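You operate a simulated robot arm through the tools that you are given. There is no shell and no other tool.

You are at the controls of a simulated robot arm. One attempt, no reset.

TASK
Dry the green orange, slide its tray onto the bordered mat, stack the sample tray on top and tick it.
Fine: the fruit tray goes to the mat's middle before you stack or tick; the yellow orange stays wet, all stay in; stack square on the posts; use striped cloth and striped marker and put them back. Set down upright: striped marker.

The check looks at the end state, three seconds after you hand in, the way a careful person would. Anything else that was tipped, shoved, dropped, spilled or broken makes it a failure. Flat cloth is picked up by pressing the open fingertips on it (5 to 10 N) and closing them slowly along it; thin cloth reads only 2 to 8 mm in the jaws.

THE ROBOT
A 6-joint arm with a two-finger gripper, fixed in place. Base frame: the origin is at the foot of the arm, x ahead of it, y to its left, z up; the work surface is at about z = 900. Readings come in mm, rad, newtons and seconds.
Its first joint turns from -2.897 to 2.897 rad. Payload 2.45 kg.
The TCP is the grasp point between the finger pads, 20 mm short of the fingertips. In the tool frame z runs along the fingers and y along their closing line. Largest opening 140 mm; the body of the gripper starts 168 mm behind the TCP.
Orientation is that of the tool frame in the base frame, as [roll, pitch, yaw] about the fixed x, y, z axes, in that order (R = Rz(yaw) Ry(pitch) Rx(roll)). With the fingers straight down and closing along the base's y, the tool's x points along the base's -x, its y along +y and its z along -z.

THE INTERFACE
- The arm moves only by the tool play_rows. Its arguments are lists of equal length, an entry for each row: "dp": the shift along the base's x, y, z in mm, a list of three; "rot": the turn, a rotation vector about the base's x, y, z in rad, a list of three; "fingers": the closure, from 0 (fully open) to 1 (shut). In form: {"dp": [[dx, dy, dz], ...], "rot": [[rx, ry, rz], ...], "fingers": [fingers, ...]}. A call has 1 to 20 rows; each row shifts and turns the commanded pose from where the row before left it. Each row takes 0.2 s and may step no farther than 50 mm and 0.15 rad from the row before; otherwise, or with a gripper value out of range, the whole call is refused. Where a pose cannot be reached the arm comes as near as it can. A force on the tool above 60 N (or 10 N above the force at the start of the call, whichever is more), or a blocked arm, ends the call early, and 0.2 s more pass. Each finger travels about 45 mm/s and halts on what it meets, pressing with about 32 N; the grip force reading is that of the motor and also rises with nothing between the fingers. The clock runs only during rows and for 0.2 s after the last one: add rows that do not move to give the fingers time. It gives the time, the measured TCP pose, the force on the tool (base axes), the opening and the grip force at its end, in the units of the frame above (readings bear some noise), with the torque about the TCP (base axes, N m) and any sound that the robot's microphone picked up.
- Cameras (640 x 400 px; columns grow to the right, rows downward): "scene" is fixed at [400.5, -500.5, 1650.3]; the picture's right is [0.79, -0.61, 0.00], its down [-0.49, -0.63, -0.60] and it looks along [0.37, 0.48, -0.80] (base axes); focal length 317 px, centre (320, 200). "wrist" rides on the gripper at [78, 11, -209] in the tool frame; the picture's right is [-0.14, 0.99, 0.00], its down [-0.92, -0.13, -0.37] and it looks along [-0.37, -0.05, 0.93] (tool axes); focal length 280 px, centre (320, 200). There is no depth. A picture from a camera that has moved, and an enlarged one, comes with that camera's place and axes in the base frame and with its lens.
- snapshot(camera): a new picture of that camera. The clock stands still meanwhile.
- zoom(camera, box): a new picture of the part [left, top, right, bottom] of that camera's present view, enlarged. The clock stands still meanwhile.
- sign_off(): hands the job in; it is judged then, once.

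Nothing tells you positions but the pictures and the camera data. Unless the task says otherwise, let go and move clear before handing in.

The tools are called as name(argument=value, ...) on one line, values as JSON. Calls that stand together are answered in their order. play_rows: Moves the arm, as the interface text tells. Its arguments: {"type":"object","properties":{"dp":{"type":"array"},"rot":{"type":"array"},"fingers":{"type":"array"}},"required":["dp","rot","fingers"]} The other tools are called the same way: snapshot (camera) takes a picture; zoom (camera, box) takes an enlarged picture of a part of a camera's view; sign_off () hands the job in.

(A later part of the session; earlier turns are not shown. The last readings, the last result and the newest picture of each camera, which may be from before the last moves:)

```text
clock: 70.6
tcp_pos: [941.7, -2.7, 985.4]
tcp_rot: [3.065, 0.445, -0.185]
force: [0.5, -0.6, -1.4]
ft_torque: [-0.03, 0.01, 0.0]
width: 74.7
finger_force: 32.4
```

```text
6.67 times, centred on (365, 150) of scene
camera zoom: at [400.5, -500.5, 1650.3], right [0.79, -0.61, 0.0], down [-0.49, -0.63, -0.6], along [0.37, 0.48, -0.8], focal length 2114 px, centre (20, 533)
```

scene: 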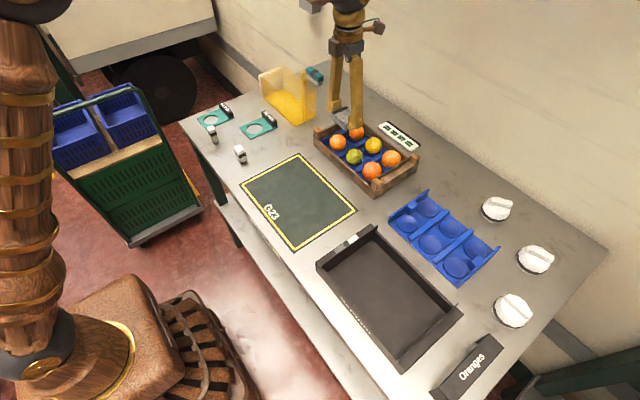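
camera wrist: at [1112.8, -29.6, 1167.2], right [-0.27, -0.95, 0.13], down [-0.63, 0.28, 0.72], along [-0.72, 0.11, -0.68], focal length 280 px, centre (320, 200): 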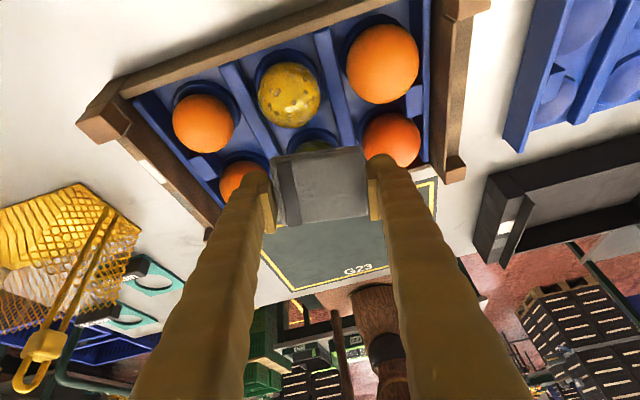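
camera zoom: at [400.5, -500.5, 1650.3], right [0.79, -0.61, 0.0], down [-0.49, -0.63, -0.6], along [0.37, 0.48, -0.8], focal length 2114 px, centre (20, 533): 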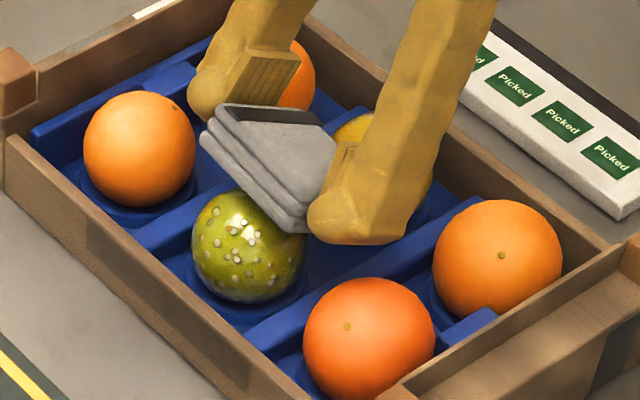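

play_rows(dp=[[-0.7, 0, -1.4], [-0.7, 0, -1.4], [-0.45, 0, -0.9], [0, 0, 0]], rot=[[0, 0, 0], [0, 0, 0], [0, 0, 0], [0, 0, 0]], fingers=[0.55, 0.55, 0.55, 0.55])

```text
clock: 71.6
tcp_pos: [937.8, -3.4, 980.8]
tcp_rot: [3.065, 0.445, -0.185]
force: [2.3, 0.2, 4.6]
ft_torque: [0.04, 0.01, -0.03]
width: 74.7
finger_force: 32.4
```

Light contact of about 5 N on the +x side. I'll rub across and along the slope.

play_rows(dp=[[-0.3, 0, -0.6], [0, 4, 0], [0, 3, 0], [0, -4, 0], [0, -4, 0], [0, -4, 0], [0, -2, 0], [0, 4, 0], [0, 3, 0], [3.6, 0, -1.74], [3.6, 0, -1.74], [-3.6, 0, 1.74], [-3.6, 0, 1.74], [-3.6, 0, 1.74], [-3.6, 0, 1.74], [3.6, 0, -1.74], [3.6, 0, -1.74], [0, 0, 0]], rot=[[0, 0, 0], [0, 0, 0], [0, 0, 0], [0, 0, 0], [0, 0, 0], [0, 0, 0], [0, 0, 0], [0, 0, 0], [0, 0, 0], [0, 0, 0], [0, 0, 0], [0, 0, 0], [0, 0, 0], [0, 0, 0], [0, 0, 0], [0, 0, 0], [0, 0, 0], [0, 0, 0]], fingers=[0.55, 0.55, 0.55, 0.55, 0.55, 0.55, 0.55, 0.55, 0.55, 0.55, 0.55, 0.55, 0.55, 0.55, 0.55, 0.55, 0.55, 0.55])

zoom(camera="scene", box=[330, 120, 400, 180])

```text
clock: 75.4
tcp_pos: [939.0, -2.5, 980.8]
tcp_rot: [3.066, 0.448, -0.185]
force: [0.5, 0.3, -0.7]
ft_torque: [0.01, -0.02, -0.02]
width: 74.5
finger_force: 31.7
```

```text
6.67 times, centred on (365, 150) of scene
camera zoom: at [400.5, -500.5, 1650.3], right [0.79, -0.61, 0.0], down [-0.49, -0.63, -0.6], along [0.37, 0.48, -0.8], focal length 2114 px, centre (20, 533)
```

zoom: 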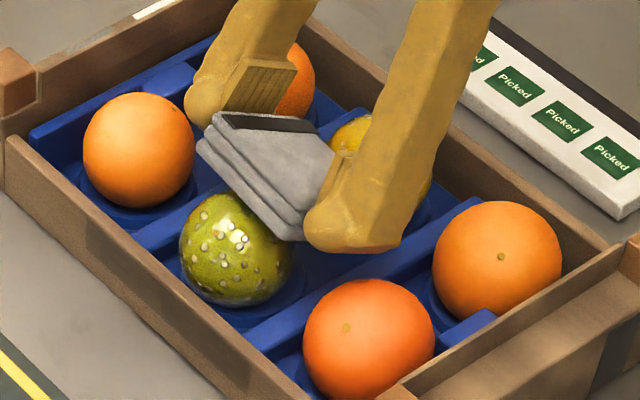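

I'll back off, level the tool and look at the +x side of the orange.

play_rows(dp=[[6, 0, 13], [4, 0, 30], [0, 0, 30], [-20, 0, 15], [-30, 0, 0], [-40, 0, 0], [0, 0, 0]], rot=[[0, 0, 0], [0, 0, 0], [0, 0, 0], [0, -0.15, 0], [0, -0.15, 0], [0, -0.148, 0], [0, 0, 0]], fingers=[0.55, 0.55, 0.55, 0.55, 0.55, 0.55, 0.55])

zoom(camera="wrist", box=[270, 60, 340, 140])

zoom(camera="wrist", box=[220, 0, 420, 140])

```text
clock: 77.0
tcp_pos: [859.0, -1.9, 1070.0]
tcp_rot: [-3.141, 0.006, -0.165]
force: [0.4, -0.3, -1.0]
ft_torque: [-0.03, -0.05, 0.03]
width: 74.5
finger_force: 31.5
```

```text
5.00 times, centred on (305, 100) of wrist
camera zoom: at [934.1, -27.6, 1277.2], right [-0.3, -0.95, 0.0], down [-0.89, 0.28, 0.37], along [-0.36, 0.11, -0.93], focal length 1402 px, centre (395, 700)
```

zoom: 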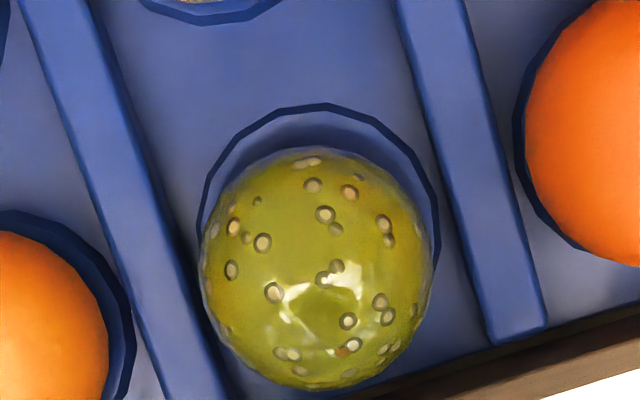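

```text
2.86 times, centred on (320, 70) of wrist
camera zoom: at [934.1, -27.6, 1277.2], right [-0.3, -0.95, 0.0], down [-0.89, 0.28, 0.37], along [-0.36, 0.11, -0.93], focal length 801 px, centre (320, 571)
```

zoom: 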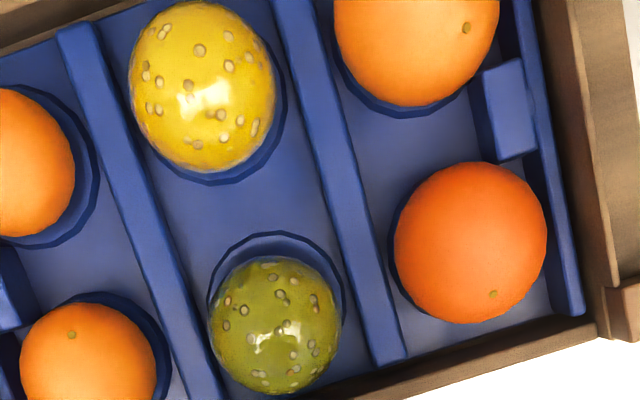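

The pattern is still identical, so contact alone isn't counting or it needs much more slip. I'll wedge the orange lightly against its stop with a small lean, so every stroke is true rubbing, and do many passes.

play_rows(dp=[[36, 0.5, 0], [37, 0.5, 0], [0, 0, -34], [0, 0, -34], [-2.4, 0, -7.6], [-2, 0, -6.7], [-0.9, 0, -2.9], [0, 0, 0]], rot=[[0, 0.15, 0], [0, 0.15, 0], [0, 0, 0], [0, 0, 0], [0, 0, 0], [0, 0, 0], [0, 0, 0], [0, 0, 0]], fingers=[0.55, 0.55, 0.55, 0.55, 0.55, 0.55, 0.55, 0.55])

```text
clock: 78.8
tcp_pos: [926.8, -1.0, 984.3]
tcp_rot: [3.093, 0.302, -0.175]
force: [0.4, 0.3, -0.9]
ft_torque: [-0.02, 0.0, -0.02]
width: 74.7
finger_force: 31.9
```

play_rows(dp=[[-0.3, 0, -1], [-0.3, 0, -1], [-0.3, 0, -1], [0, 0, 0]], rot=[[0, 0, 0], [0, 0, 0], [0, 0, 0], [0, 0, 0]], fingers=[0.55, 0.55, 0.55, 0.55])

```text
clock: 79.8
tcp_pos: [926.0, -3.0, 982.1]
tcp_rot: [3.094, 0.3, -0.174]
force: [7.9, 0.1, 36.9]
ft_torque: [0.14, -0.09, -0.05]
width: 74.9
finger_force: 32.4
```

play_rows(dp=[[0.65, 0, 2.1], [3.8, 0, -1.18], [3.8, 0, -1.18], [3.8, 0, -1.18], [-3.8, 0, 1.18], [-3.8, 0, 1.18], [-3.8, 0, 1.18], [-3.8, 0, 1.18], [-3.8, 0, 1.18], [-3.8, 0, 1.18], [3.8, 0, -1.18], [3.8, 0, -1.18], [3.8, 0, -1.18]], rot=[[0, 0, 0], [0, 0, 0], [0, 0, 0], [0, 0, 0], [0, 0, 0], [0, 0, 0], [0, 0, 0], [0, 0, 0], [0, 0, 0], [0, 0, 0], [0, 0, 0], [0, 0, 0], [0, 0, 0]], fingers=[0.55, 0.55, 0.55, 0.55, 0.55, 0.55, 0.55, 0.55, 0.55, 0.55, 0.55, 0.55, 0.55])

zoom(camera="scene", box=[330, 120, 400, 180])

```text
clock: 82.6
tcp_pos: [926.5, -1.8, 982.8]
tcp_rot: [3.093, 0.303, -0.174]
force: [0.7, -0.1, -0.4]
ft_torque: [0.01, 0.01, -0.02]
width: 74.8
finger_force: 31.8
```

```text
6.67 times, centred on (365, 150) of scene
camera zoom: at [400.5, -500.5, 1650.3], right [0.79, -0.61, 0.0], down [-0.49, -0.63, -0.6], along [0.37, 0.48, -0.8], focal length 2114 px, centre (20, 533)
```

zoom: 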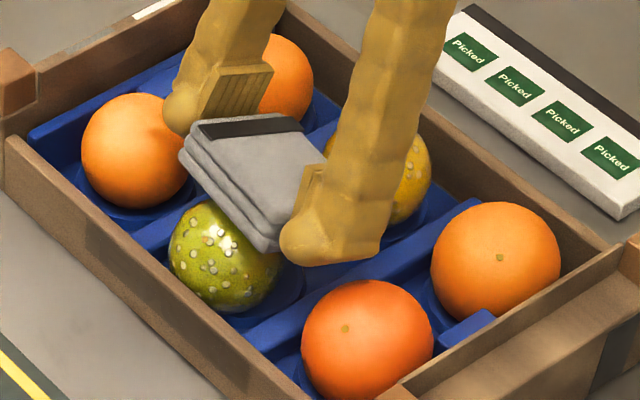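

The orange slid further until it's about against the near wall. I'll follow it and rub there, where it can't slide away.

play_rows(dp=[[0, 0, 4], [-6, 0, 0], [0, 0, -2], [0, 0, -1], [0, 0, 0]], rot=[[0, 0, 0], [0, 0, 0], [0, 0, 0], [0, 0, 0], [0, 0, 0]], fingers=[0.55, 0.55, 0.55, 0.55, 0.55])

play_rows(dp=[[-0.2, 0, -0.6], [-0.2, 0, -0.6], [0, 0, 0]], rot=[[0, 0, 0], [0, 0, 0], [0, 0, 0]], fingers=[0.55, 0.55, 0.55])

```text
clock: 83.8
tcp_pos: [920.3, -1.6, 984.3]
tcp_rot: [3.092, 0.303, -0.173]
force: [0.5, -0.5, -1.1]
ft_torque: [0.0, -0.03, 0.0]
width: 74.7
finger_force: 31.5
```

```text
clock: 84.6
tcp_pos: [919.8, -0.7, 983.4]
tcp_rot: [3.092, 0.3, -0.174]
force: [-0.2, -0.6, 3.2]
ft_torque: [0.05, 0.0, -0.01]
width: 74.7
finger_force: 31.5
```

play_rows(dp=[[-0.2, 0, -0.5], [3.8, 0, -1.18], [3.8, 0, -1.18], [3.8, 0, -1.18], [-3.8, 0, 1.18], [-3.8, 0, 1.18], [-3.8, 0, 1.18], [0, 0, 0]], rot=[[0, 0, 0], [0, 0, 0], [0, 0, 0], [0, 0, 0], [0, 0, 0], [0, 0, 0], [0, 0, 0], [0, 0, 0]], fingers=[0.55, 0.55, 0.55, 0.55, 0.55, 0.55, 0.55, 0.55])

zoom(camera="scene", box=[330, 120, 400, 180])

```text
clock: 86.4
tcp_pos: [919.1, -1.9, 981.8]
tcp_rot: [3.093, 0.302, -0.174]
force: [6.3, -0.3, 22.8]
ft_torque: [0.09, -0.09, 0.0]
width: 74.6
finger_force: 32.3
```

```text
6.67 times, centred on (365, 150) of scene
camera zoom: at [400.5, -500.5, 1650.3], right [0.79, -0.61, 0.0], down [-0.49, -0.63, -0.6], along [0.37, 0.48, -0.8], focal length 2114 px, centre (20, 533)
```

zoom: 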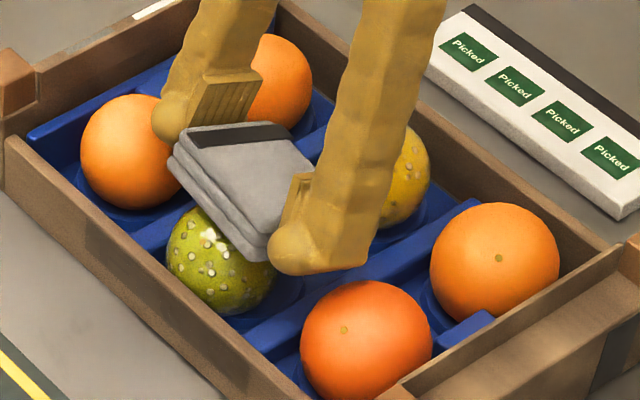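

play_rows(dp=[[0.2, 0, 0.7], [4.5, 0, -1.4], [4.5, 0, -1.4], [4.5, 0, -1.4], [-4.5, 0, 1.4], [-4.5, 0, 1.4], [-4.5, 0, 1.4], [-4.5, 0, 1.4], [-4.5, 0, 1.4], [4.5, 0, -1.4], [4.5, 0, -1.4], [4.5, 0, -1.4], [4.5, 0, -1.4], [4.5, 0, -1.4], [-4.5, 0, 1.4], [-4.5, 0, 1.4], [-4.5, 0, 1.4]], rot=[[0, 0, 0], [0, 0, 0], [0, 0, 0], [0, 0, 0], [0, 0, 0], [0, 0, 0], [0, 0, 0], [0, 0, 0], [0, 0, 0], [0, 0, 0], [0, 0, 0], [0, 0, 0], [0, 0, 0], [0, 0, 0], [0, 0, 0], [0, 0, 0], [0, 0, 0]], fingers=[0.55, 0.55, 0.55, 0.55, 0.55, 0.55, 0.55, 0.55, 0.55, 0.55, 0.55, 0.55, 0.55, 0.55, 0.55, 0.55, 0.55])

zoom(camera="scene", box=[330, 120, 400, 180])

```text
clock: 90.0
tcp_pos: [919.9, -3.2, 982.8]
tcp_rot: [3.092, 0.3, -0.173]
force: [-0.8, -0.2, -1.0]
ft_torque: [0.0, 0.03, 0.0]
width: 74.3
finger_force: 31.9
```

```text
6.67 times, centred on (365, 150) of scene
camera zoom: at [400.5, -500.5, 1650.3], right [0.79, -0.61, 0.0], down [-0.49, -0.63, -0.6], along [0.37, 0.48, -0.8], focal length 2114 px, centre (20, 533)
```

zoom: 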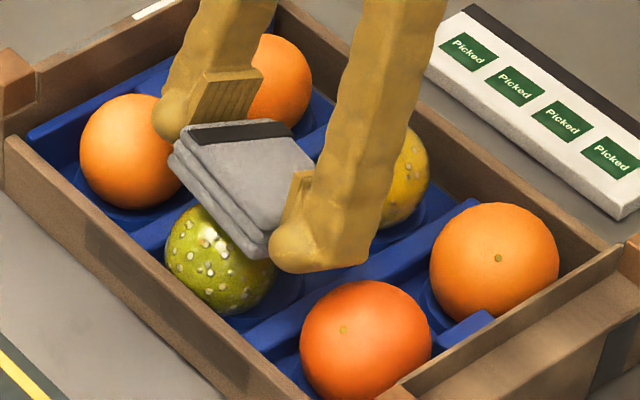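

The orange has been sliding along with the cloth, so there was almost no rubbing. It is now against the near wall, so -x strokes will slip properly. I'll level the cloth and do one-way strokes toward the wall, lifting for the return.

play_rows(dp=[[2, 0, 15], [0, 0, 15], [0, 0, 0], [0, 0, -12], [0, 0, -10], [0, 0, -4], [0, 0, 0]], rot=[[0, 0, 0], [0, -0.15, 0], [0, -0.15, 0], [0, 0, 0], [0, 0, 0], [0, 0, 0], [0, 0, 0]], fingers=[0.55, 0.55, 0.55, 0.55, 0.55, 0.55, 0.55])

zoom(camera="scene", box=[330, 120, 400, 180])

```text
clock: 91.6
tcp_pos: [921.6, -1.1, 987.0]
tcp_rot: [-3.141, 0.006, -0.166]
force: [0.1, -0.1, -1.2]
ft_torque: [-0.01, -0.04, 0.01]
width: 74.6
finger_force: 31.6
```

```text
6.67 times, centred on (365, 150) of scene
camera zoom: at [400.5, -500.5, 1650.3], right [0.79, -0.61, 0.0], down [-0.49, -0.63, -0.6], along [0.37, 0.48, -0.8], focal length 2114 px, centre (20, 533)
```

zoom: 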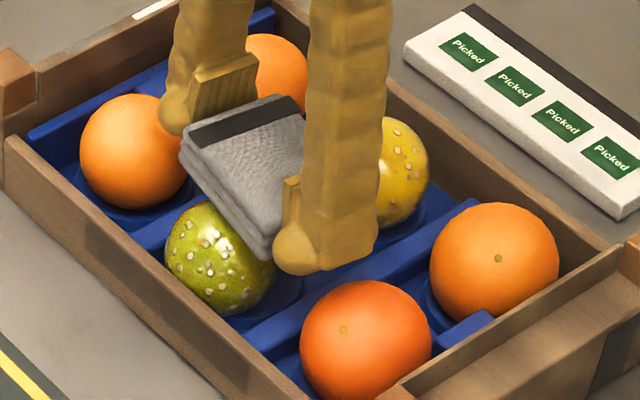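

play_rows(dp=[[0, 0, -1.5], [0, 0, -1], [0, 0, -0.5], [0, 0, 0]], rot=[[0, 0, 0], [0, 0, 0], [0, 0, 0], [0, 0, 0]], fingers=[0.55, 0.55, 0.55, 0.55])

```text
clock: 92.6
tcp_pos: [921.9, -2.4, 984.7]
tcp_rot: [-3.14, 0.005, -0.166]
force: [-0.6, 0.4, -0.5]
ft_torque: [-0.03, 0.03, -0.01]
width: 74.6
finger_force: 31.7
```

play_rows(dp=[[0, 0, -0.6], [0, 0, -0.6], [0, 0, 0]], rot=[[0, 0, 0], [0, 0, 0], [0, 0, 0]], fingers=[0.55, 0.55, 0.55])

```text
clock: 93.4
tcp_pos: [923.0, -2.4, 983.7]
tcp_rot: [-3.14, 0.005, -0.167]
force: [-0.2, 0.5, -0.3]
ft_torque: [0.0, 0.01, 0.0]
width: 74.5
finger_force: 32.4
```

play_rows(dp=[[0, 0, -0.7], [0, 0, -0.7], [0, 0, 0]], rot=[[0, 0, 0], [0, 0, 0], [0, 0, 0]], fingers=[0.55, 0.55, 0.55])

```text
clock: 94.2
tcp_pos: [923.1, -1.4, 981.7]
tcp_rot: [-3.141, 0.004, -0.164]
force: [0.6, -0.5, 11.4]
ft_torque: [-0.07, 0.2, 0.02]
width: 74.8
finger_force: 32.1
```

Contact is 11 N, with the orange's top under the cloth's near edge at x≈905. Now I'll stroke -x.

play_rows(dp=[[0, 0, 0.4], [-6, 0, 0], [-6, 0, 0], [-6, 0, 0], [-6, 0, 0], [-4, 0, 0]], rot=[[0, 0, 0], [0, 0, 0], [0, 0, 0], [0, 0, 0], [0, 0, 0], [0, 0, 0]], fingers=[0.55, 0.55, 0.55, 0.55, 0.55, 0.55])

zoom(camera="scene", box=[330, 120, 400, 180])

```text
clock: 95.6
tcp_pos: [895.1, -0.4, 982.1]
tcp_rot: [-3.14, 0.006, -0.165]
force: [7.1, -0.4, 12.7]
ft_torque: [-0.04, -0.32, -0.04]
width: 74.3
finger_force: 32.2
```

```text
6.67 times, centred on (365, 150) of scene
camera zoom: at [400.5, -500.5, 1650.3], right [0.79, -0.61, 0.0], down [-0.49, -0.63, -0.6], along [0.37, 0.48, -0.8], focal length 2114 px, centre (20, 533)
```

zoom: 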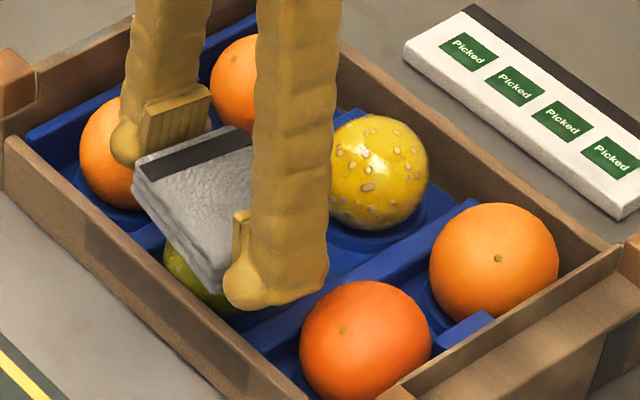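

That stroke slipped about 28 mm with the orange held by the wall. I'll repeat this cycle several times.

play_rows(dp=[[0, 0, 6], [28, 0, 0], [0, 0, -6], [0, 0, 0], [-7, 0, 0], [-7, 0, 0], [-7, 0, 0], [-7, 0, 0], [0, 0, 6], [28, 0, 0], [0, 0, -6], [0, 0, 0], [-7, 0, 0], [-7, 0, 0], [-7, 0, 0], [-7, 0, 0]], rot=[[0, 0, 0], [0, 0, 0], [0, 0, 0], [0, 0, 0], [0, 0, 0], [0, 0, 0], [0, 0, 0], [0, 0, 0], [0, 0, 0], [0, 0, 0], [0, 0, 0], [0, 0, 0], [0, 0, 0], [0, 0, 0], [0, 0, 0], [0, 0, 0]], fingers=[0.55, 0.55, 0.55, 0.55, 0.55, 0.55, 0.55, 0.55, 0.55, 0.55, 0.55, 0.55, 0.55, 0.55, 0.55, 0.55])

play_rows(dp=[[0, 0, 6], [28, 0, 0], [0, 0, -6], [0, 0, 0], [-7, 0, 0], [-7, 0, 0], [-7, 0, 0], [-7, 0, 0], [0, 0, 6], [28, 0, 0], [0, 0, -6], [0, 0, 0], [-7, 0, 0], [-7, 0, 0], [-7, 0, 0], [-7, 0, 0]], rot=[[0, 0, 0], [0, 0, 0], [0, 0, 0], [0, 0, 0], [0, 0, 0], [0, 0, 0], [0, 0, 0], [0, 0, 0], [0, 0, 0], [0, 0, 0], [0, 0, 0], [0, 0, 0], [0, 0, 0], [0, 0, 0], [0, 0, 0], [0, 0, 0]], fingers=[0.55, 0.55, 0.55, 0.55, 0.55, 0.55, 0.55, 0.55, 0.55, 0.55, 0.55, 0.55, 0.55, 0.55, 0.55, 0.55])

play_rows(dp=[[0, 0, 8], [28, 0, 2], [0, 0, 0]], rot=[[0, 0, 0], [0, 0, 0], [0, 0, 0]], fingers=[0.55, 0.55, 0.55])

zoom(camera="scene", box=[340, 140, 370, 170])

```text
clock: 99.0
tcp_pos: [894.7, -1.1, 982.3]
tcp_rot: [-3.141, 0.005, -0.165]
force: [6.9, -0.1, 13.6]
ft_torque: [-0.03, -0.37, 0.0]
width: 74.5
finger_force: 32.0
```

```text
clock: 102.4
tcp_pos: [895.0, -1.9, 982.2]
tcp_rot: [-3.139, 0.005, -0.165]
force: [2.4, 1.8, 6.1]
ft_torque: [-0.04, -0.13, -0.03]
width: 74.6
finger_force: 32.3
```

```text
clock: 103.2
tcp_pos: [923.0, -1.7, 990.9]
tcp_rot: [-3.14, 0.005, -0.164]
force: [-0.4, 0.7, -0.1]
ft_torque: [0.01, 0.0, -0.01]
width: 74.9
finger_force: 32.0
```

```text
13.33 times, centred on (355, 155) of scene
camera zoom: at [400.5, -500.5, 1650.3], right [0.79, -0.61, 0.0], down [-0.49, -0.63, -0.6], along [0.37, 0.48, -0.8], focal length 4229 px, centre (-147, 800)
```

zoom: 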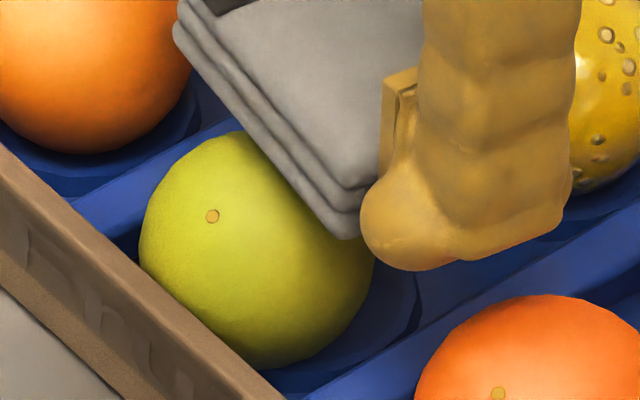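

The green orange is now matte and clean, with no droplets left, and the yellow one still has its drops. I'll nudge the green orange back into its cup with a light drag before returning the cloth.

play_rows(dp=[[-13, -3, 0], [0, 0, -5], [0, 0, -2.5], [0, 0, -0.7], [0, 0, -0.4], [0, 0, 0]], rot=[[0, 0, 0], [0, 0, 0], [0, 0, 0], [0, 0, 0], [0, 0, 0], [0, 0, 0]], fingers=[0.55, 0.55, 0.55, 0.55, 0.55, 0.55])

```text
clock: 104.6
tcp_pos: [909.5, -5.6, 982.1]
tcp_rot: [-3.141, 0.006, -0.167]
force: [0.4, 0.2, -0.8]
ft_torque: [-0.02, 0.03, 0.0]
width: 74.7
finger_force: 32.4
```

play_rows(dp=[[0, 0, -0.5], [0, 0, -0.5], [0, 0, 0]], rot=[[0, 0, 0], [0, 0, 0], [0, 0, 0]], fingers=[0.55, 0.55, 0.55])

```text
clock: 105.4
tcp_pos: [908.6, -4.9, 981.5]
tcp_rot: [-3.14, 0.005, -0.166]
force: [-0.3, -2.2, 6.0]
ft_torque: [-0.06, 0.05, 0.02]
width: 74.6
finger_force: 32.1
```

play_rows(dp=[[3, 0, 0], [3, 0, 0], [3, 0, 0], [0, 0, 0]], rot=[[0, 0, 0], [0, 0, 0], [0, 0, 0], [0, 0, 0]], fingers=[0.55, 0.55, 0.55, 0.55])

zoom(camera="scene", box=[330, 120, 400, 180])

```text
clock: 106.4
tcp_pos: [918.2, -4.0, 981.9]
tcp_rot: [-3.141, 0.006, -0.167]
force: [-4.4, 0.2, 12.1]
ft_torque: [0.08, 0.23, 0.01]
width: 74.6
finger_force: 32.3
```

```text
6.67 times, centred on (365, 150) of scene
camera zoom: at [400.5, -500.5, 1650.3], right [0.79, -0.61, 0.0], down [-0.49, -0.63, -0.6], along [0.37, 0.48, -0.8], focal length 2114 px, centre (20, 533)
```

zoom: 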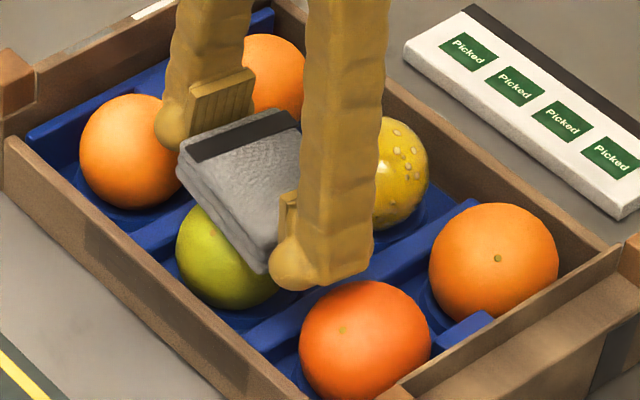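

play_rows(dp=[[0, 0, 0.4], [3, 0, 0], [3, 0, 0.2], [2, 0, 0], [0, 0, 0]], rot=[[0, 0, 0], [0, 0, 0], [0, 0, 0], [0, 0, 0], [0, 0, 0]], fingers=[0.55, 0.55, 0.55, 0.55, 0.55])

zoom(camera="scene", box=[330, 120, 400, 180])

```text
clock: 107.6
tcp_pos: [926.8, -4.9, 982.7]
tcp_rot: [-3.14, 0.005, -0.165]
force: [-0.7, -1.2, -0.3]
ft_torque: [0.02, -0.04, 0.0]
width: 74.8
finger_force: 31.5
```

```text
6.67 times, centred on (365, 150) of scene
camera zoom: at [400.5, -500.5, 1650.3], right [0.79, -0.61, 0.0], down [-0.49, -0.63, -0.6], along [0.37, 0.48, -0.8], focal length 2114 px, centre (20, 533)
```

zoom: 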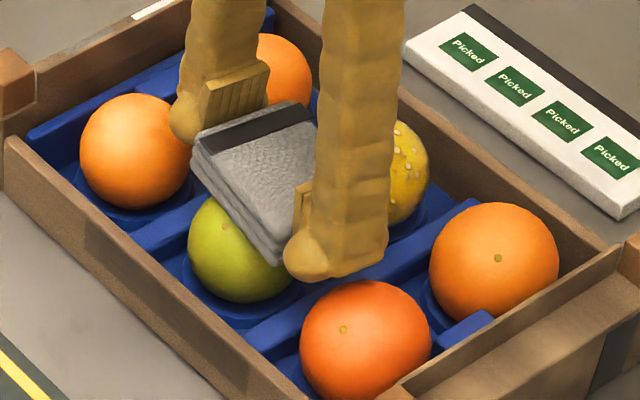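

The green orange sits in its cup again. Now I'll lift and carry the cloth back to its original spot at (1036,278), turning the tool square as I go.

play_rows(dp=[[0, 0, 15], [0, 0, 35], [0, 0, 35], [27.3, 26, 0], [27.3, 26, 0], [27.3, 26, 0], [27.3, 26, 0], [0, 36, 0], [0, 36, 0], [0, 36, 0], [0, 36, 0], [0, 35, 0], [0, 0, 0]], rot=[[0, 0, 0], [0, 0, 0], [0, 0, 0], [0, 0, 0], [0, 0, 0], [0, 0, 0], [0, 0, 0], [0, 0, 0], [0, 0, 0.04], [0, 0, 0.04], [0, 0, 0.04], [0, 0, 0.045], [0, 0, 0]], fingers=[0.55, 0.55, 0.55, 0.55, 0.55, 0.55, 0.55, 0.55, 0.55, 0.55, 0.55, 0.55, 0.55])

snapshot(camera="wrist")

```text
clock: 110.4
tcp_pos: [1034.8, 277.8, 1066.9]
tcp_rot: [-3.139, 0.006, 0.001]
force: [-1.0, 0.6, -0.4]
ft_torque: [-0.03, 0.0, 0.0]
width: 74.5
finger_force: 31.7
```

```text
taken
camera wrist: at [1113.1, 265.8, 1274.7], right [-0.14, -0.99, 0.0], down [-0.92, 0.13, 0.37], along [-0.37, 0.05, -0.93], focal length 280 px, centre (320, 200)
```

wrist: 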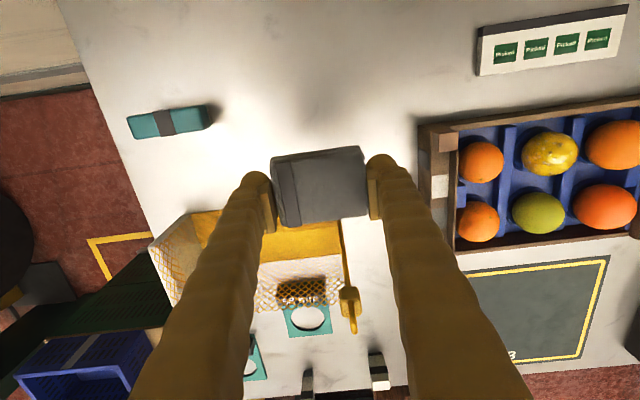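

Aligned above the original spot. I'll lower it until it touches down gently.

play_rows(dp=[[1.5, 0.2, -35], [0, 0, -35], [0, 0, -35], [0, 0, -22], [0, 0, -8], [0, 0, 0]], rot=[[0.002, -0.005, 0], [0, 0, 0], [0, 0, 0], [0, 0, 0], [0, 0, 0], [0, 0, 0]], fingers=[0.55, 0.55, 0.55, 0.55, 0.55, 0.55])

play_rows(dp=[[0, 0, -2], [0, 0, -2], [0, 0, -1.5], [0, 0, 0]], rot=[[0, 0, 0], [0, 0, 0], [0, 0, 0], [0, 0, 0]], fingers=[0.55, 0.55, 0.55, 0.55])

```text
clock: 111.8
tcp_pos: [1037.0, 276.9, 931.5]
tcp_rot: [-3.137, -0.001, -0.001]
force: [0.6, -0.2, -0.2]
ft_torque: [0.02, -0.01, 0.01]
width: 74.5
finger_force: 32.1
```

```text
clock: 112.8
tcp_pos: [1037.3, 278.5, 927.1]
tcp_rot: [-3.136, 0.0, -0.003]
force: [0.0, 0.2, -1.2]
ft_torque: [0.02, 0.03, 0.03]
width: 74.6
finger_force: 32.3
```

play_rows(dp=[[0, 0, -1], [0, 0, -1], [0, 0, 0]], rot=[[0, 0, 0], [0, 0, 0], [0, 0, 0]], fingers=[0.55, 0.55, 0.55])

```text
clock: 113.6
tcp_pos: [1038.1, 277.8, 925.8]
tcp_rot: [-3.137, -0.001, -0.002]
force: [-0.7, 0.5, -0.7]
ft_torque: [0.0, 0.02, 0.04]
width: 74.6
finger_force: 32.0
```

play_rows(dp=[[0, 0, -1], [0, 0, -1], [0, 0, 0]], rot=[[0, 0, 0], [0, 0, 0], [0, 0, 0]], fingers=[0.55, 0.55, 0.55])

```text
clock: 114.4
tcp_pos: [1038.2, 278.4, 923.2]
tcp_rot: [-3.138, 0.0, -0.001]
force: [0.5, 0.7, -0.6]
ft_torque: [0.05, -0.01, 0.0]
width: 74.6
finger_force: 32.3
```

play_rows(dp=[[0, 0, -0.7], [0, 0, -0.7], [0, 0, 0]], rot=[[0, 0, 0], [0, 0, 0], [0, 0, 0]], fingers=[0.55, 0.55, 0.55])

zoom(camera="scene", box=[300, 70, 360, 120])

```text
clock: 115.2
tcp_pos: [1036.5, 278.2, 923.0]
tcp_rot: [-3.136, 0.0, -0.001]
force: [-0.6, -0.4, 6.4]
ft_torque: [-0.32, -0.07, -0.01]
width: 74.6
finger_force: 32.3
```

```text
8.00 times, centred on (330, 95) of scene
camera zoom: at [400.5, -500.5, 1650.3], right [0.79, -0.61, 0.0], down [-0.49, -0.63, -0.6], along [0.37, 0.48, -0.8], focal length 2537 px, centre (240, 1040)
```

zoom: 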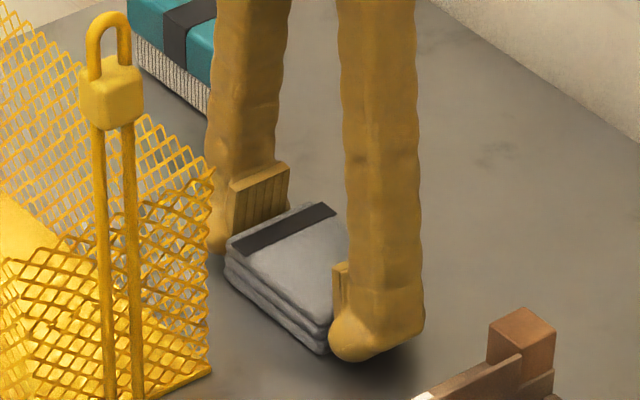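

It has touched down with about 6 N. I'll open the fingers slowly to release it.

play_rows(dp=[[0, 0, 0.3], [0, 0, 0], [0, 0, 0], [0, 0, 0], [0, 0, 0], [0, 0, 0]], rot=[[0, 0, 0], [0, 0, 0], [0, 0, 0], [0, 0, 0], [0, 0, 0], [0, 0, 0]], fingers=[0.47, 0.44, 0.4, 0.34, 0.28, 0.28])

zoom(camera="wrist", box=[220, 110, 440, 260])

```text
clock: 116.6
tcp_pos: [1036.7, 278.9, 922.3]
tcp_rot: [-3.139, -0.002, -0.003]
force: [-0.5, -0.6, -0.9]
ft_torque: [-0.02, 0.01, -0.02]
width: 100.9
finger_force: 0.1
```

```text
2.67 times, centred on (330, 185) of wrist
camera zoom: at [1114.4, 265.8, 1130.1], right [-0.14, -0.99, 0.0], down [-0.92, 0.13, 0.37], along [-0.37, 0.06, -0.93], focal length 748 px, centre (293, 240)
```

zoom: 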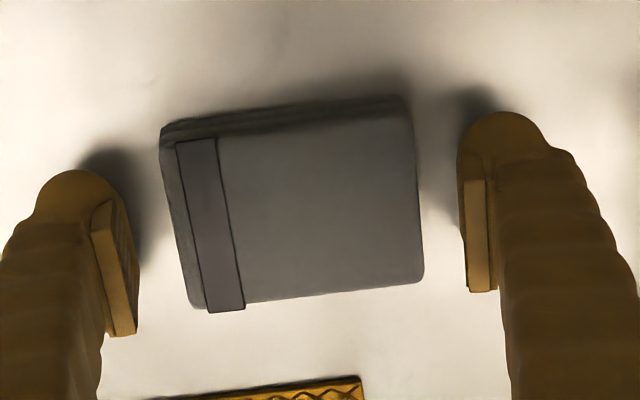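

Cloth is back in place and free. I'll rise, check it, then turn the tool a quarter so the fingers close along x for gripping the crate's near wall.

play_rows(dp=[[0, 0, 10], [0, 0, 30], [0, 0, 40], [0, 0, 40], [0, 0, 40], [0, -20, 0], [-20, -40, 0], [-20, -40, 0], [-20, -40, 0], [-20, -40, 0]], rot=[[0, 0, 0], [0, 0, 0], [0, 0, 0], [0, 0, 0], [0, 0, 0], [0, 0, -0.14], [0, 0, -0.14], [0, 0, -0.14], [0, 0, -0.14], [0, 0, -0.14]], fingers=[0.28, 0.28, 0.28, 0.28, 0.28, 0.28, 0.28, 0.28, 0.28, 0.28])

zoom(camera="scene", box=[250, 40, 430, 200])

```text
clock: 118.8
tcp_pos: [956.8, 97.4, 1083.1]
tcp_rot: [-3.138, 0.0, -0.702]
force: [-0.8, -0.6, 0.5]
ft_torque: [-0.01, 0.0, 0.0]
width: 100.6
finger_force: 0.0
```

```text
2.50 times, centred on (340, 120) of scene
camera zoom: at [400.5, -500.5, 1650.3], right [0.79, -0.61, 0.0], down [-0.49, -0.63, -0.6], along [0.37, 0.48, -0.8], focal length 793 px, centre (270, 400)
```

zoom: 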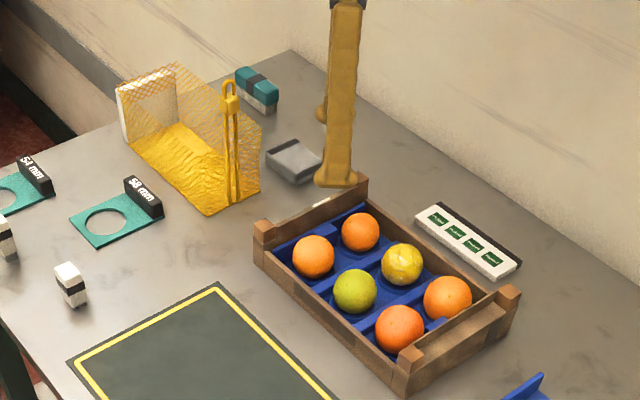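

Cloth is back, the green orange is dry and the yellow is still wet. Next I'll look down on the crate from above its near wall, with the tool turned a quarter.

play_rows(dp=[[-14.3, -16, 15], [-14.3, -16, 15], [-14.3, -16, 15], [-14.3, -16, 15], [-14.3, -16, 15], [-14.3, -16, 15], [0, 0, 0]], rot=[[0, 0, -0.1447], [0, 0, -0.1447], [0, 0, -0.1447], [0, 0, -0.1447], [0, 0, -0.1447], [0, 0, -0.1447], [0, 0, 0]], fingers=[0.28, 0.28, 0.4, 0.5, 0.5, 0.5, 0.5])

snapshot(camera="wrist")

```text
clock: 120.4
tcp_pos: [869.8, 1.7, 1171.8]
tcp_rot: [-3.138, 0.0, -1.57]
force: [0.1, 1.1, 0.2]
ft_torque: [0.05, 0.03, -0.01]
width: 70.0
finger_force: 0.1
```

```text
taken
camera wrist: at [857.3, -77.4, 1380.4], right [-0.99, 0.14, 0.0], down [0.13, 0.92, 0.37], along [0.05, 0.37, -0.93], focal length 280 px, centre (320, 200)
```

wrist: 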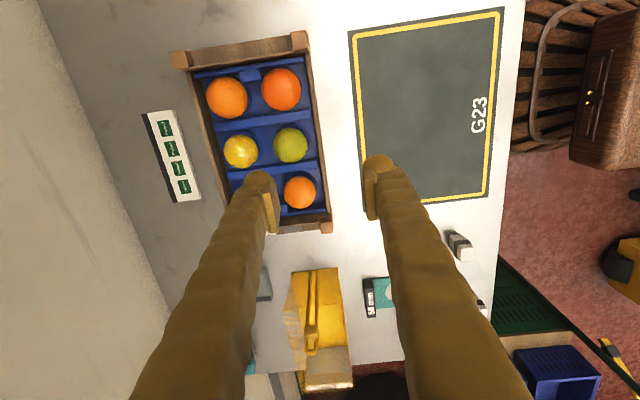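

zoom(camera="wrist", box=[160, 20, 350, 140])

zoom(camera="wrist", box=[160, 120, 350, 240])

zoom(camera="wrist", box=[330, 0, 530, 210])

```text
3.33 times, centred on (255, 80) of wrist
camera zoom: at [857.3, -77.4, 1380.4], right [-0.99, 0.14, 0.0], down [0.13, 0.92, 0.37], along [0.05, 0.37, -0.93], focal length 935 px, centre (537, 600)
```

zoom: 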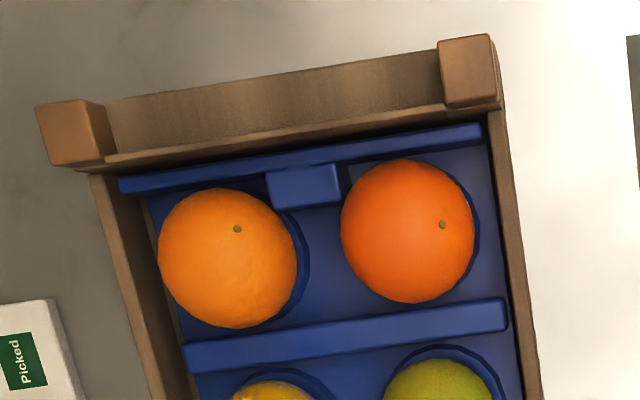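

```text
3.33 times, centred on (255, 180) of wrist
camera zoom: at [857.3, -77.4, 1380.4], right [-0.99, 0.14, 0.0], down [0.13, 0.92, 0.37], along [0.05, 0.37, -0.93], focal length 935 px, centre (537, 267)
```

zoom: 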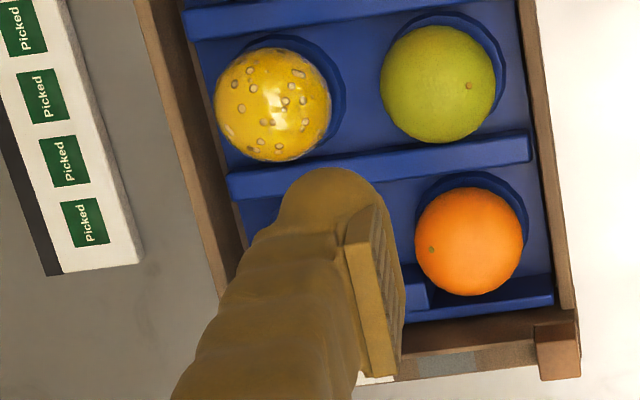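

```text
1.90 times, centred on (430, 105) of wrist
camera zoom: at [857.3, -77.4, 1380.4], right [-0.99, 0.14, 0.0], down [0.13, 0.92, 0.37], along [0.05, 0.37, -0.93], focal length 534 px, centre (110, 381)
```

zoom: 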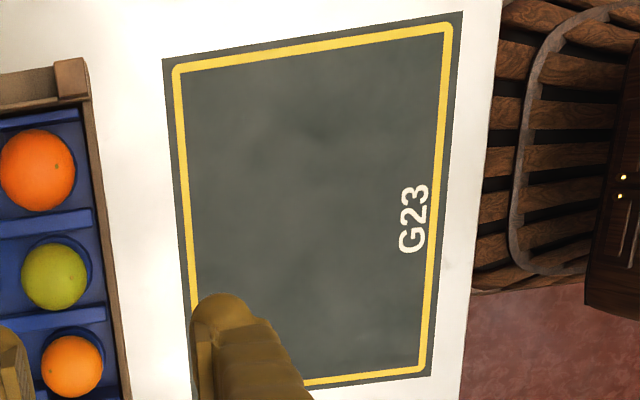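

The crate's post tops are at z≈966, at x≈876 and 1037 and y≈±135, so its centre is about (956,0). I plan to push it squarely from behind with both open fingers. First I'll measure the mat precisely from above.

play_rows(dp=[[-24.5, 0, 3], [-24.5, 0, 3], [-24.5, 0, 3], [-24.5, 0, 3], [-24.5, 0, 3], [-24.5, 0, 3], [-24.5, 0, 3], [-24.5, 0, 3], [-24.5, 0, 3], [-24.5, 0, 3], [-24.5, 0, 3], [0, 0, 0]], rot=[[0, 0, -0.1428], [0, 0, -0.1428], [0, 0, -0.1428], [0, 0, -0.1428], [0, 0, -0.1428], [0, 0, -0.1428], [0, 0, -0.1428], [0, 0, -0.1428], [0, 0, -0.1428], [0, 0, -0.1428], [0, 0, -0.1428], [0, 0, 0]], fingers=[0.4, 0.3, 0.2, 0.1, 0, 0, 0, 0, 0, 0, 0, 0])

snapshot(camera="wrist")

zoom(camera="wrist", box=[210, 110, 430, 300])

```text
clock: 123.0
tcp_pos: [601.8, 0.9, 1205.0]
tcp_rot: [-3.137, 0.0, -3.14]
force: [-0.5, -0.2, -0.2]
ft_torque: [-0.02, 0.01, 0.0]
width: 140.1
finger_force: 0.1
```

```text
taken
camera wrist: at [522.4, 12.0, 1412.4], right [0.14, 0.99, 0.0], down [0.92, -0.13, 0.37], along [0.37, -0.05, -0.93], focal length 280 px, centre (320, 200)
```

wrist: 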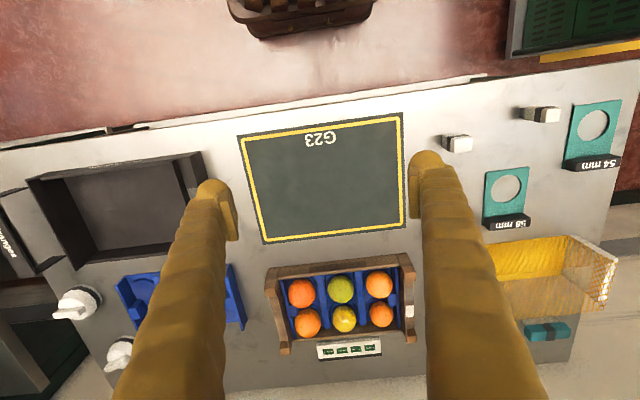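

```text
2.11 times, centred on (320, 205) of wrist
camera zoom: at [522.4, 12.0, 1412.4], right [0.14, 0.99, 0.0], down [0.92, -0.13, 0.37], along [0.37, -0.05, -0.93], focal length 590 px, centre (320, 190)
```

zoom: 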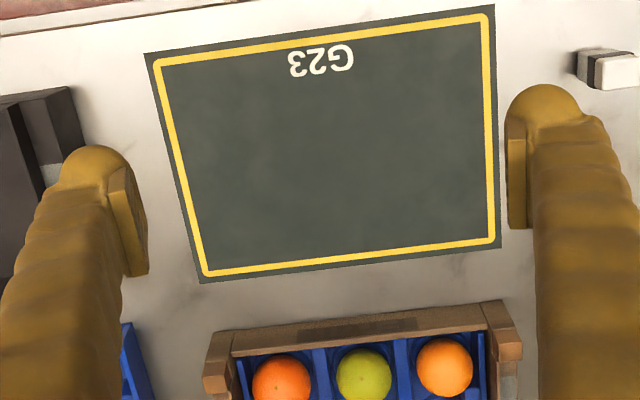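

The mat spans about x 582–811 and y -150..148, centre about (695,0). I'll go over the crate and down behind its far wall with the fingers wide open, tips above the label strip.

play_rows(dp=[[39, 0, -10], [39, 0, -10], [39, 0, -10], [39, 0, -10], [39, 0, -10], [39, 0, -10], [39, 0, -10], [39, 0, -10], [39, 0, -10], [39, 0, -10], [39, 0, -10], [39, 0, -5]], rot=[[0.002, 0, 0], [0.002, 0, 0], [0, 0, 0], [0, 0, 0], [0, 0, 0], [0, 0, 0], [0, 0, 0], [0, 0, 0], [0, 0, 0], [0, 0, 0], [0, 0, 0], [0, 0, 0]], fingers=[0, 0, 0, 0, 0, 0, 0, 0, 0, 0, 0, 0])

snapshot(camera="wrist")

```text
clock: 125.6
tcp_pos: [1069.6, 2.1, 1091.5]
tcp_rot: [3.141, 0.004, -3.14]
force: [0.3, -0.5, 0.9]
ft_torque: [0.0, -0.05, -0.03]
width: 139.9
finger_force: 0.1
```

```text
taken
camera wrist: at [990.5, 11.7, 1299.0], right [0.14, 0.99, 0.0], down [0.92, -0.13, 0.37], along [0.37, -0.05, -0.93], focal length 280 px, centre (320, 200)
```

wrist: 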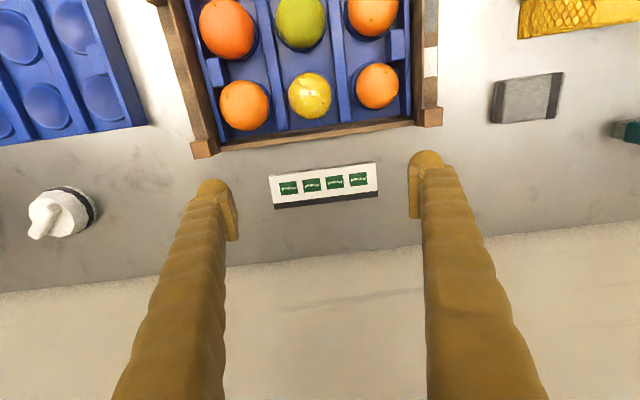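

zoom(camera="wrist", box=[180, 80, 460, 230])

```text
2.29 times, centred on (320, 155) of wrist
camera zoom: at [990.5, 11.7, 1299.0], right [0.14, 0.99, 0.0], down [0.92, -0.13, 0.37], along [0.37, -0.05, -0.93], focal length 641 px, centre (320, 303)
```

zoom: 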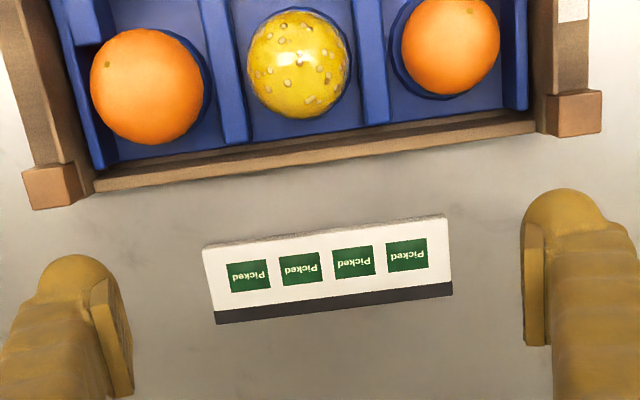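

The far wall's outer face is at about x 1050 and the strip starts near x 1100. I'll step out a bit further for clearance, then descend behind the wall.

play_rows(dp=[[8, -2, -20], [2, -1, -20], [0, 0, -30], [0, 0, 0]], rot=[[0, -0.004, 0], [0, 0, 0], [0, 0, 0], [0, 0, 0]], fingers=[0, 0, 0, 0])

zoom(camera="wrist", box=[160, 60, 480, 250])

```text
clock: 126.6
tcp_pos: [1080.2, -0.2, 1020.6]
tcp_rot: [3.141, 0.004, 3.142]
force: [0.2, -0.2, -0.4]
ft_torque: [0.03, 0.0, -0.03]
width: 139.9
finger_force: 0.1
```

```text
2.00 times, centred on (320, 155) of wrist
camera zoom: at [999.6, 8.9, 1227.7], right [0.14, 0.99, 0.0], down [0.92, -0.13, 0.37], along [0.37, -0.05, -0.93], focal length 561 px, centre (320, 290)
```

zoom: 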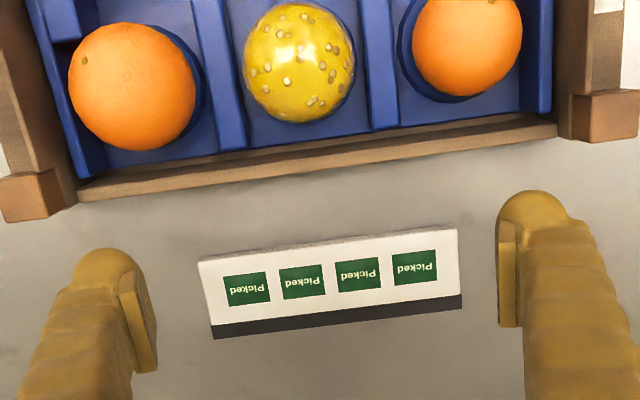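

play_rows(dp=[[-2, 0, -30], [-2, 0, -30], [0, 0, -18], [0, 0, 0]], rot=[[0, 0, 0], [0, 0, 0], [0, 0, 0], [0, 0, 0]], fingers=[0, 0, 0, 0])

zoom(camera="wrist", box=[140, 40, 500, 260])

zoom(camera="scene", box=[300, 60, 460, 200])

```text
clock: 127.6
tcp_pos: [1074.5, -1.2, 942.2]
tcp_rot: [3.142, 0.004, -3.141]
force: [0.1, 1.2, -0.3]
ft_torque: [-0.03, -0.02, 0.04]
width: 140.0
finger_force: 0.0
```

```text
1.78 times, centred on (320, 150) of wrist
camera zoom: at [995.2, 9.2, 1149.8], right [0.14, 0.99, 0.0], down [0.92, -0.13, 0.37], along [0.37, -0.05, -0.93], focal length 498 px, centre (320, 289)
```

zoom: 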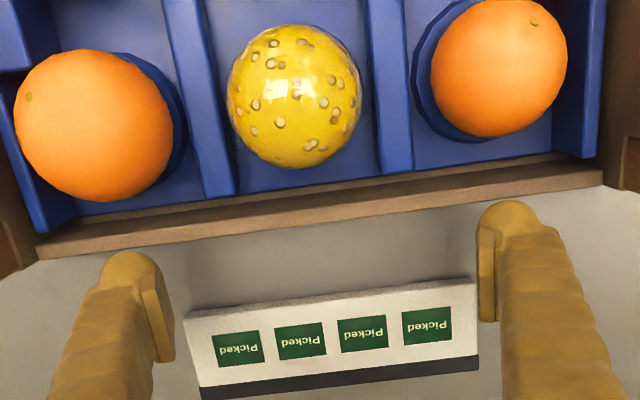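

```text
2.86 times, centred on (380, 130) of scene
camera zoom: at [400.5, -500.5, 1650.3], right [0.79, -0.61, 0.0], down [-0.49, -0.63, -0.6], along [0.37, 0.48, -0.8], focal length 906 px, centre (149, 400)
```

zoom: 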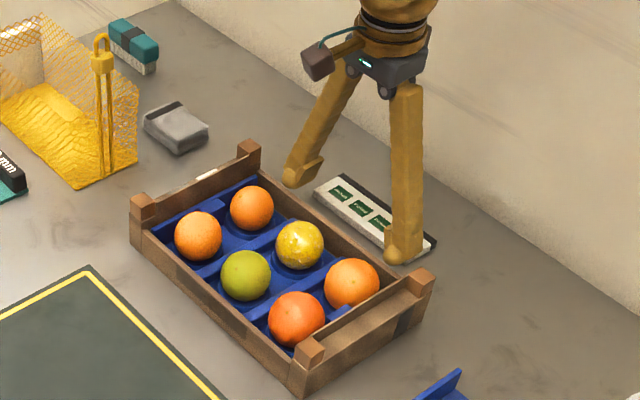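

The fingers are behind the far wall. I'll start the push slowly and check the force.

play_rows(dp=[[-2, 1, 0], [-3, 0, 0], [-4, 0, 0], [-5, 0, 0], [-6, 0, 0], [-6, 0, 0]], rot=[[0, 0, 0], [0, 0, 0], [0, 0, 0], [0, 0, 0], [0, 0, 0], [0, 0, 0]], fingers=[0, 0, 0, 0, 0, 0])

zoom(camera="wrist", box=[140, 40, 500, 260])

zoom(camera="scene", box=[300, 60, 460, 200])

```text
clock: 129.0
tcp_pos: [1048.9, 0.2, 941.0]
tcp_rot: [3.141, 0.004, -3.139]
force: [4.8, 0.5, 5.2]
ft_torque: [-0.03, 0.07, -0.02]
width: 140.1
finger_force: 0.1
```

```text
1.78 times, centred on (320, 150) of wrist
camera zoom: at [969.4, 10.0, 1149.6], right [0.14, 0.99, 0.0], down [0.92, -0.13, 0.37], along [0.37, -0.05, -0.93], focal length 498 px, centre (320, 289)
```

zoom: 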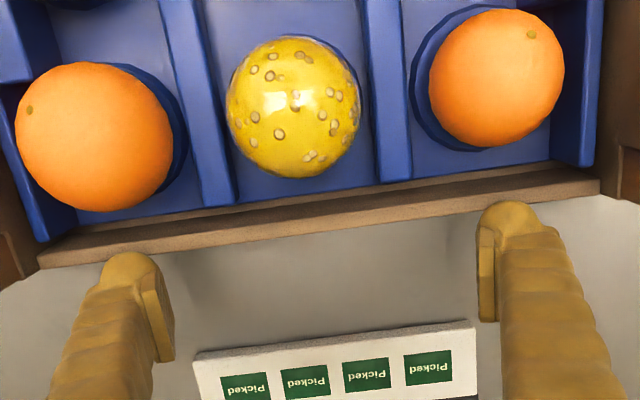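

```text
2.86 times, centred on (380, 130) of scene
camera zoom: at [400.5, -500.5, 1650.3], right [0.79, -0.61, 0.0], down [-0.49, -0.63, -0.6], along [0.37, 0.48, -0.8], focal length 906 px, centre (149, 400)
```

zoom: 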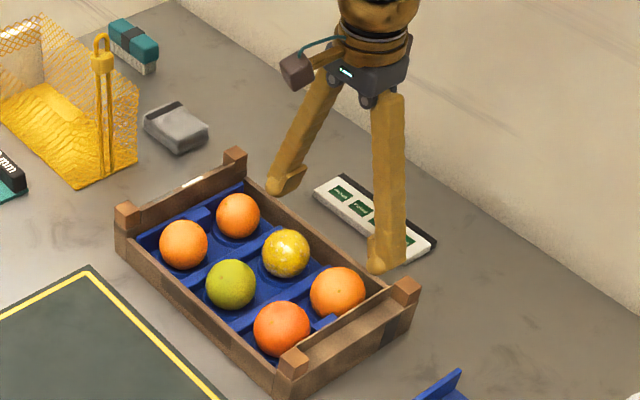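

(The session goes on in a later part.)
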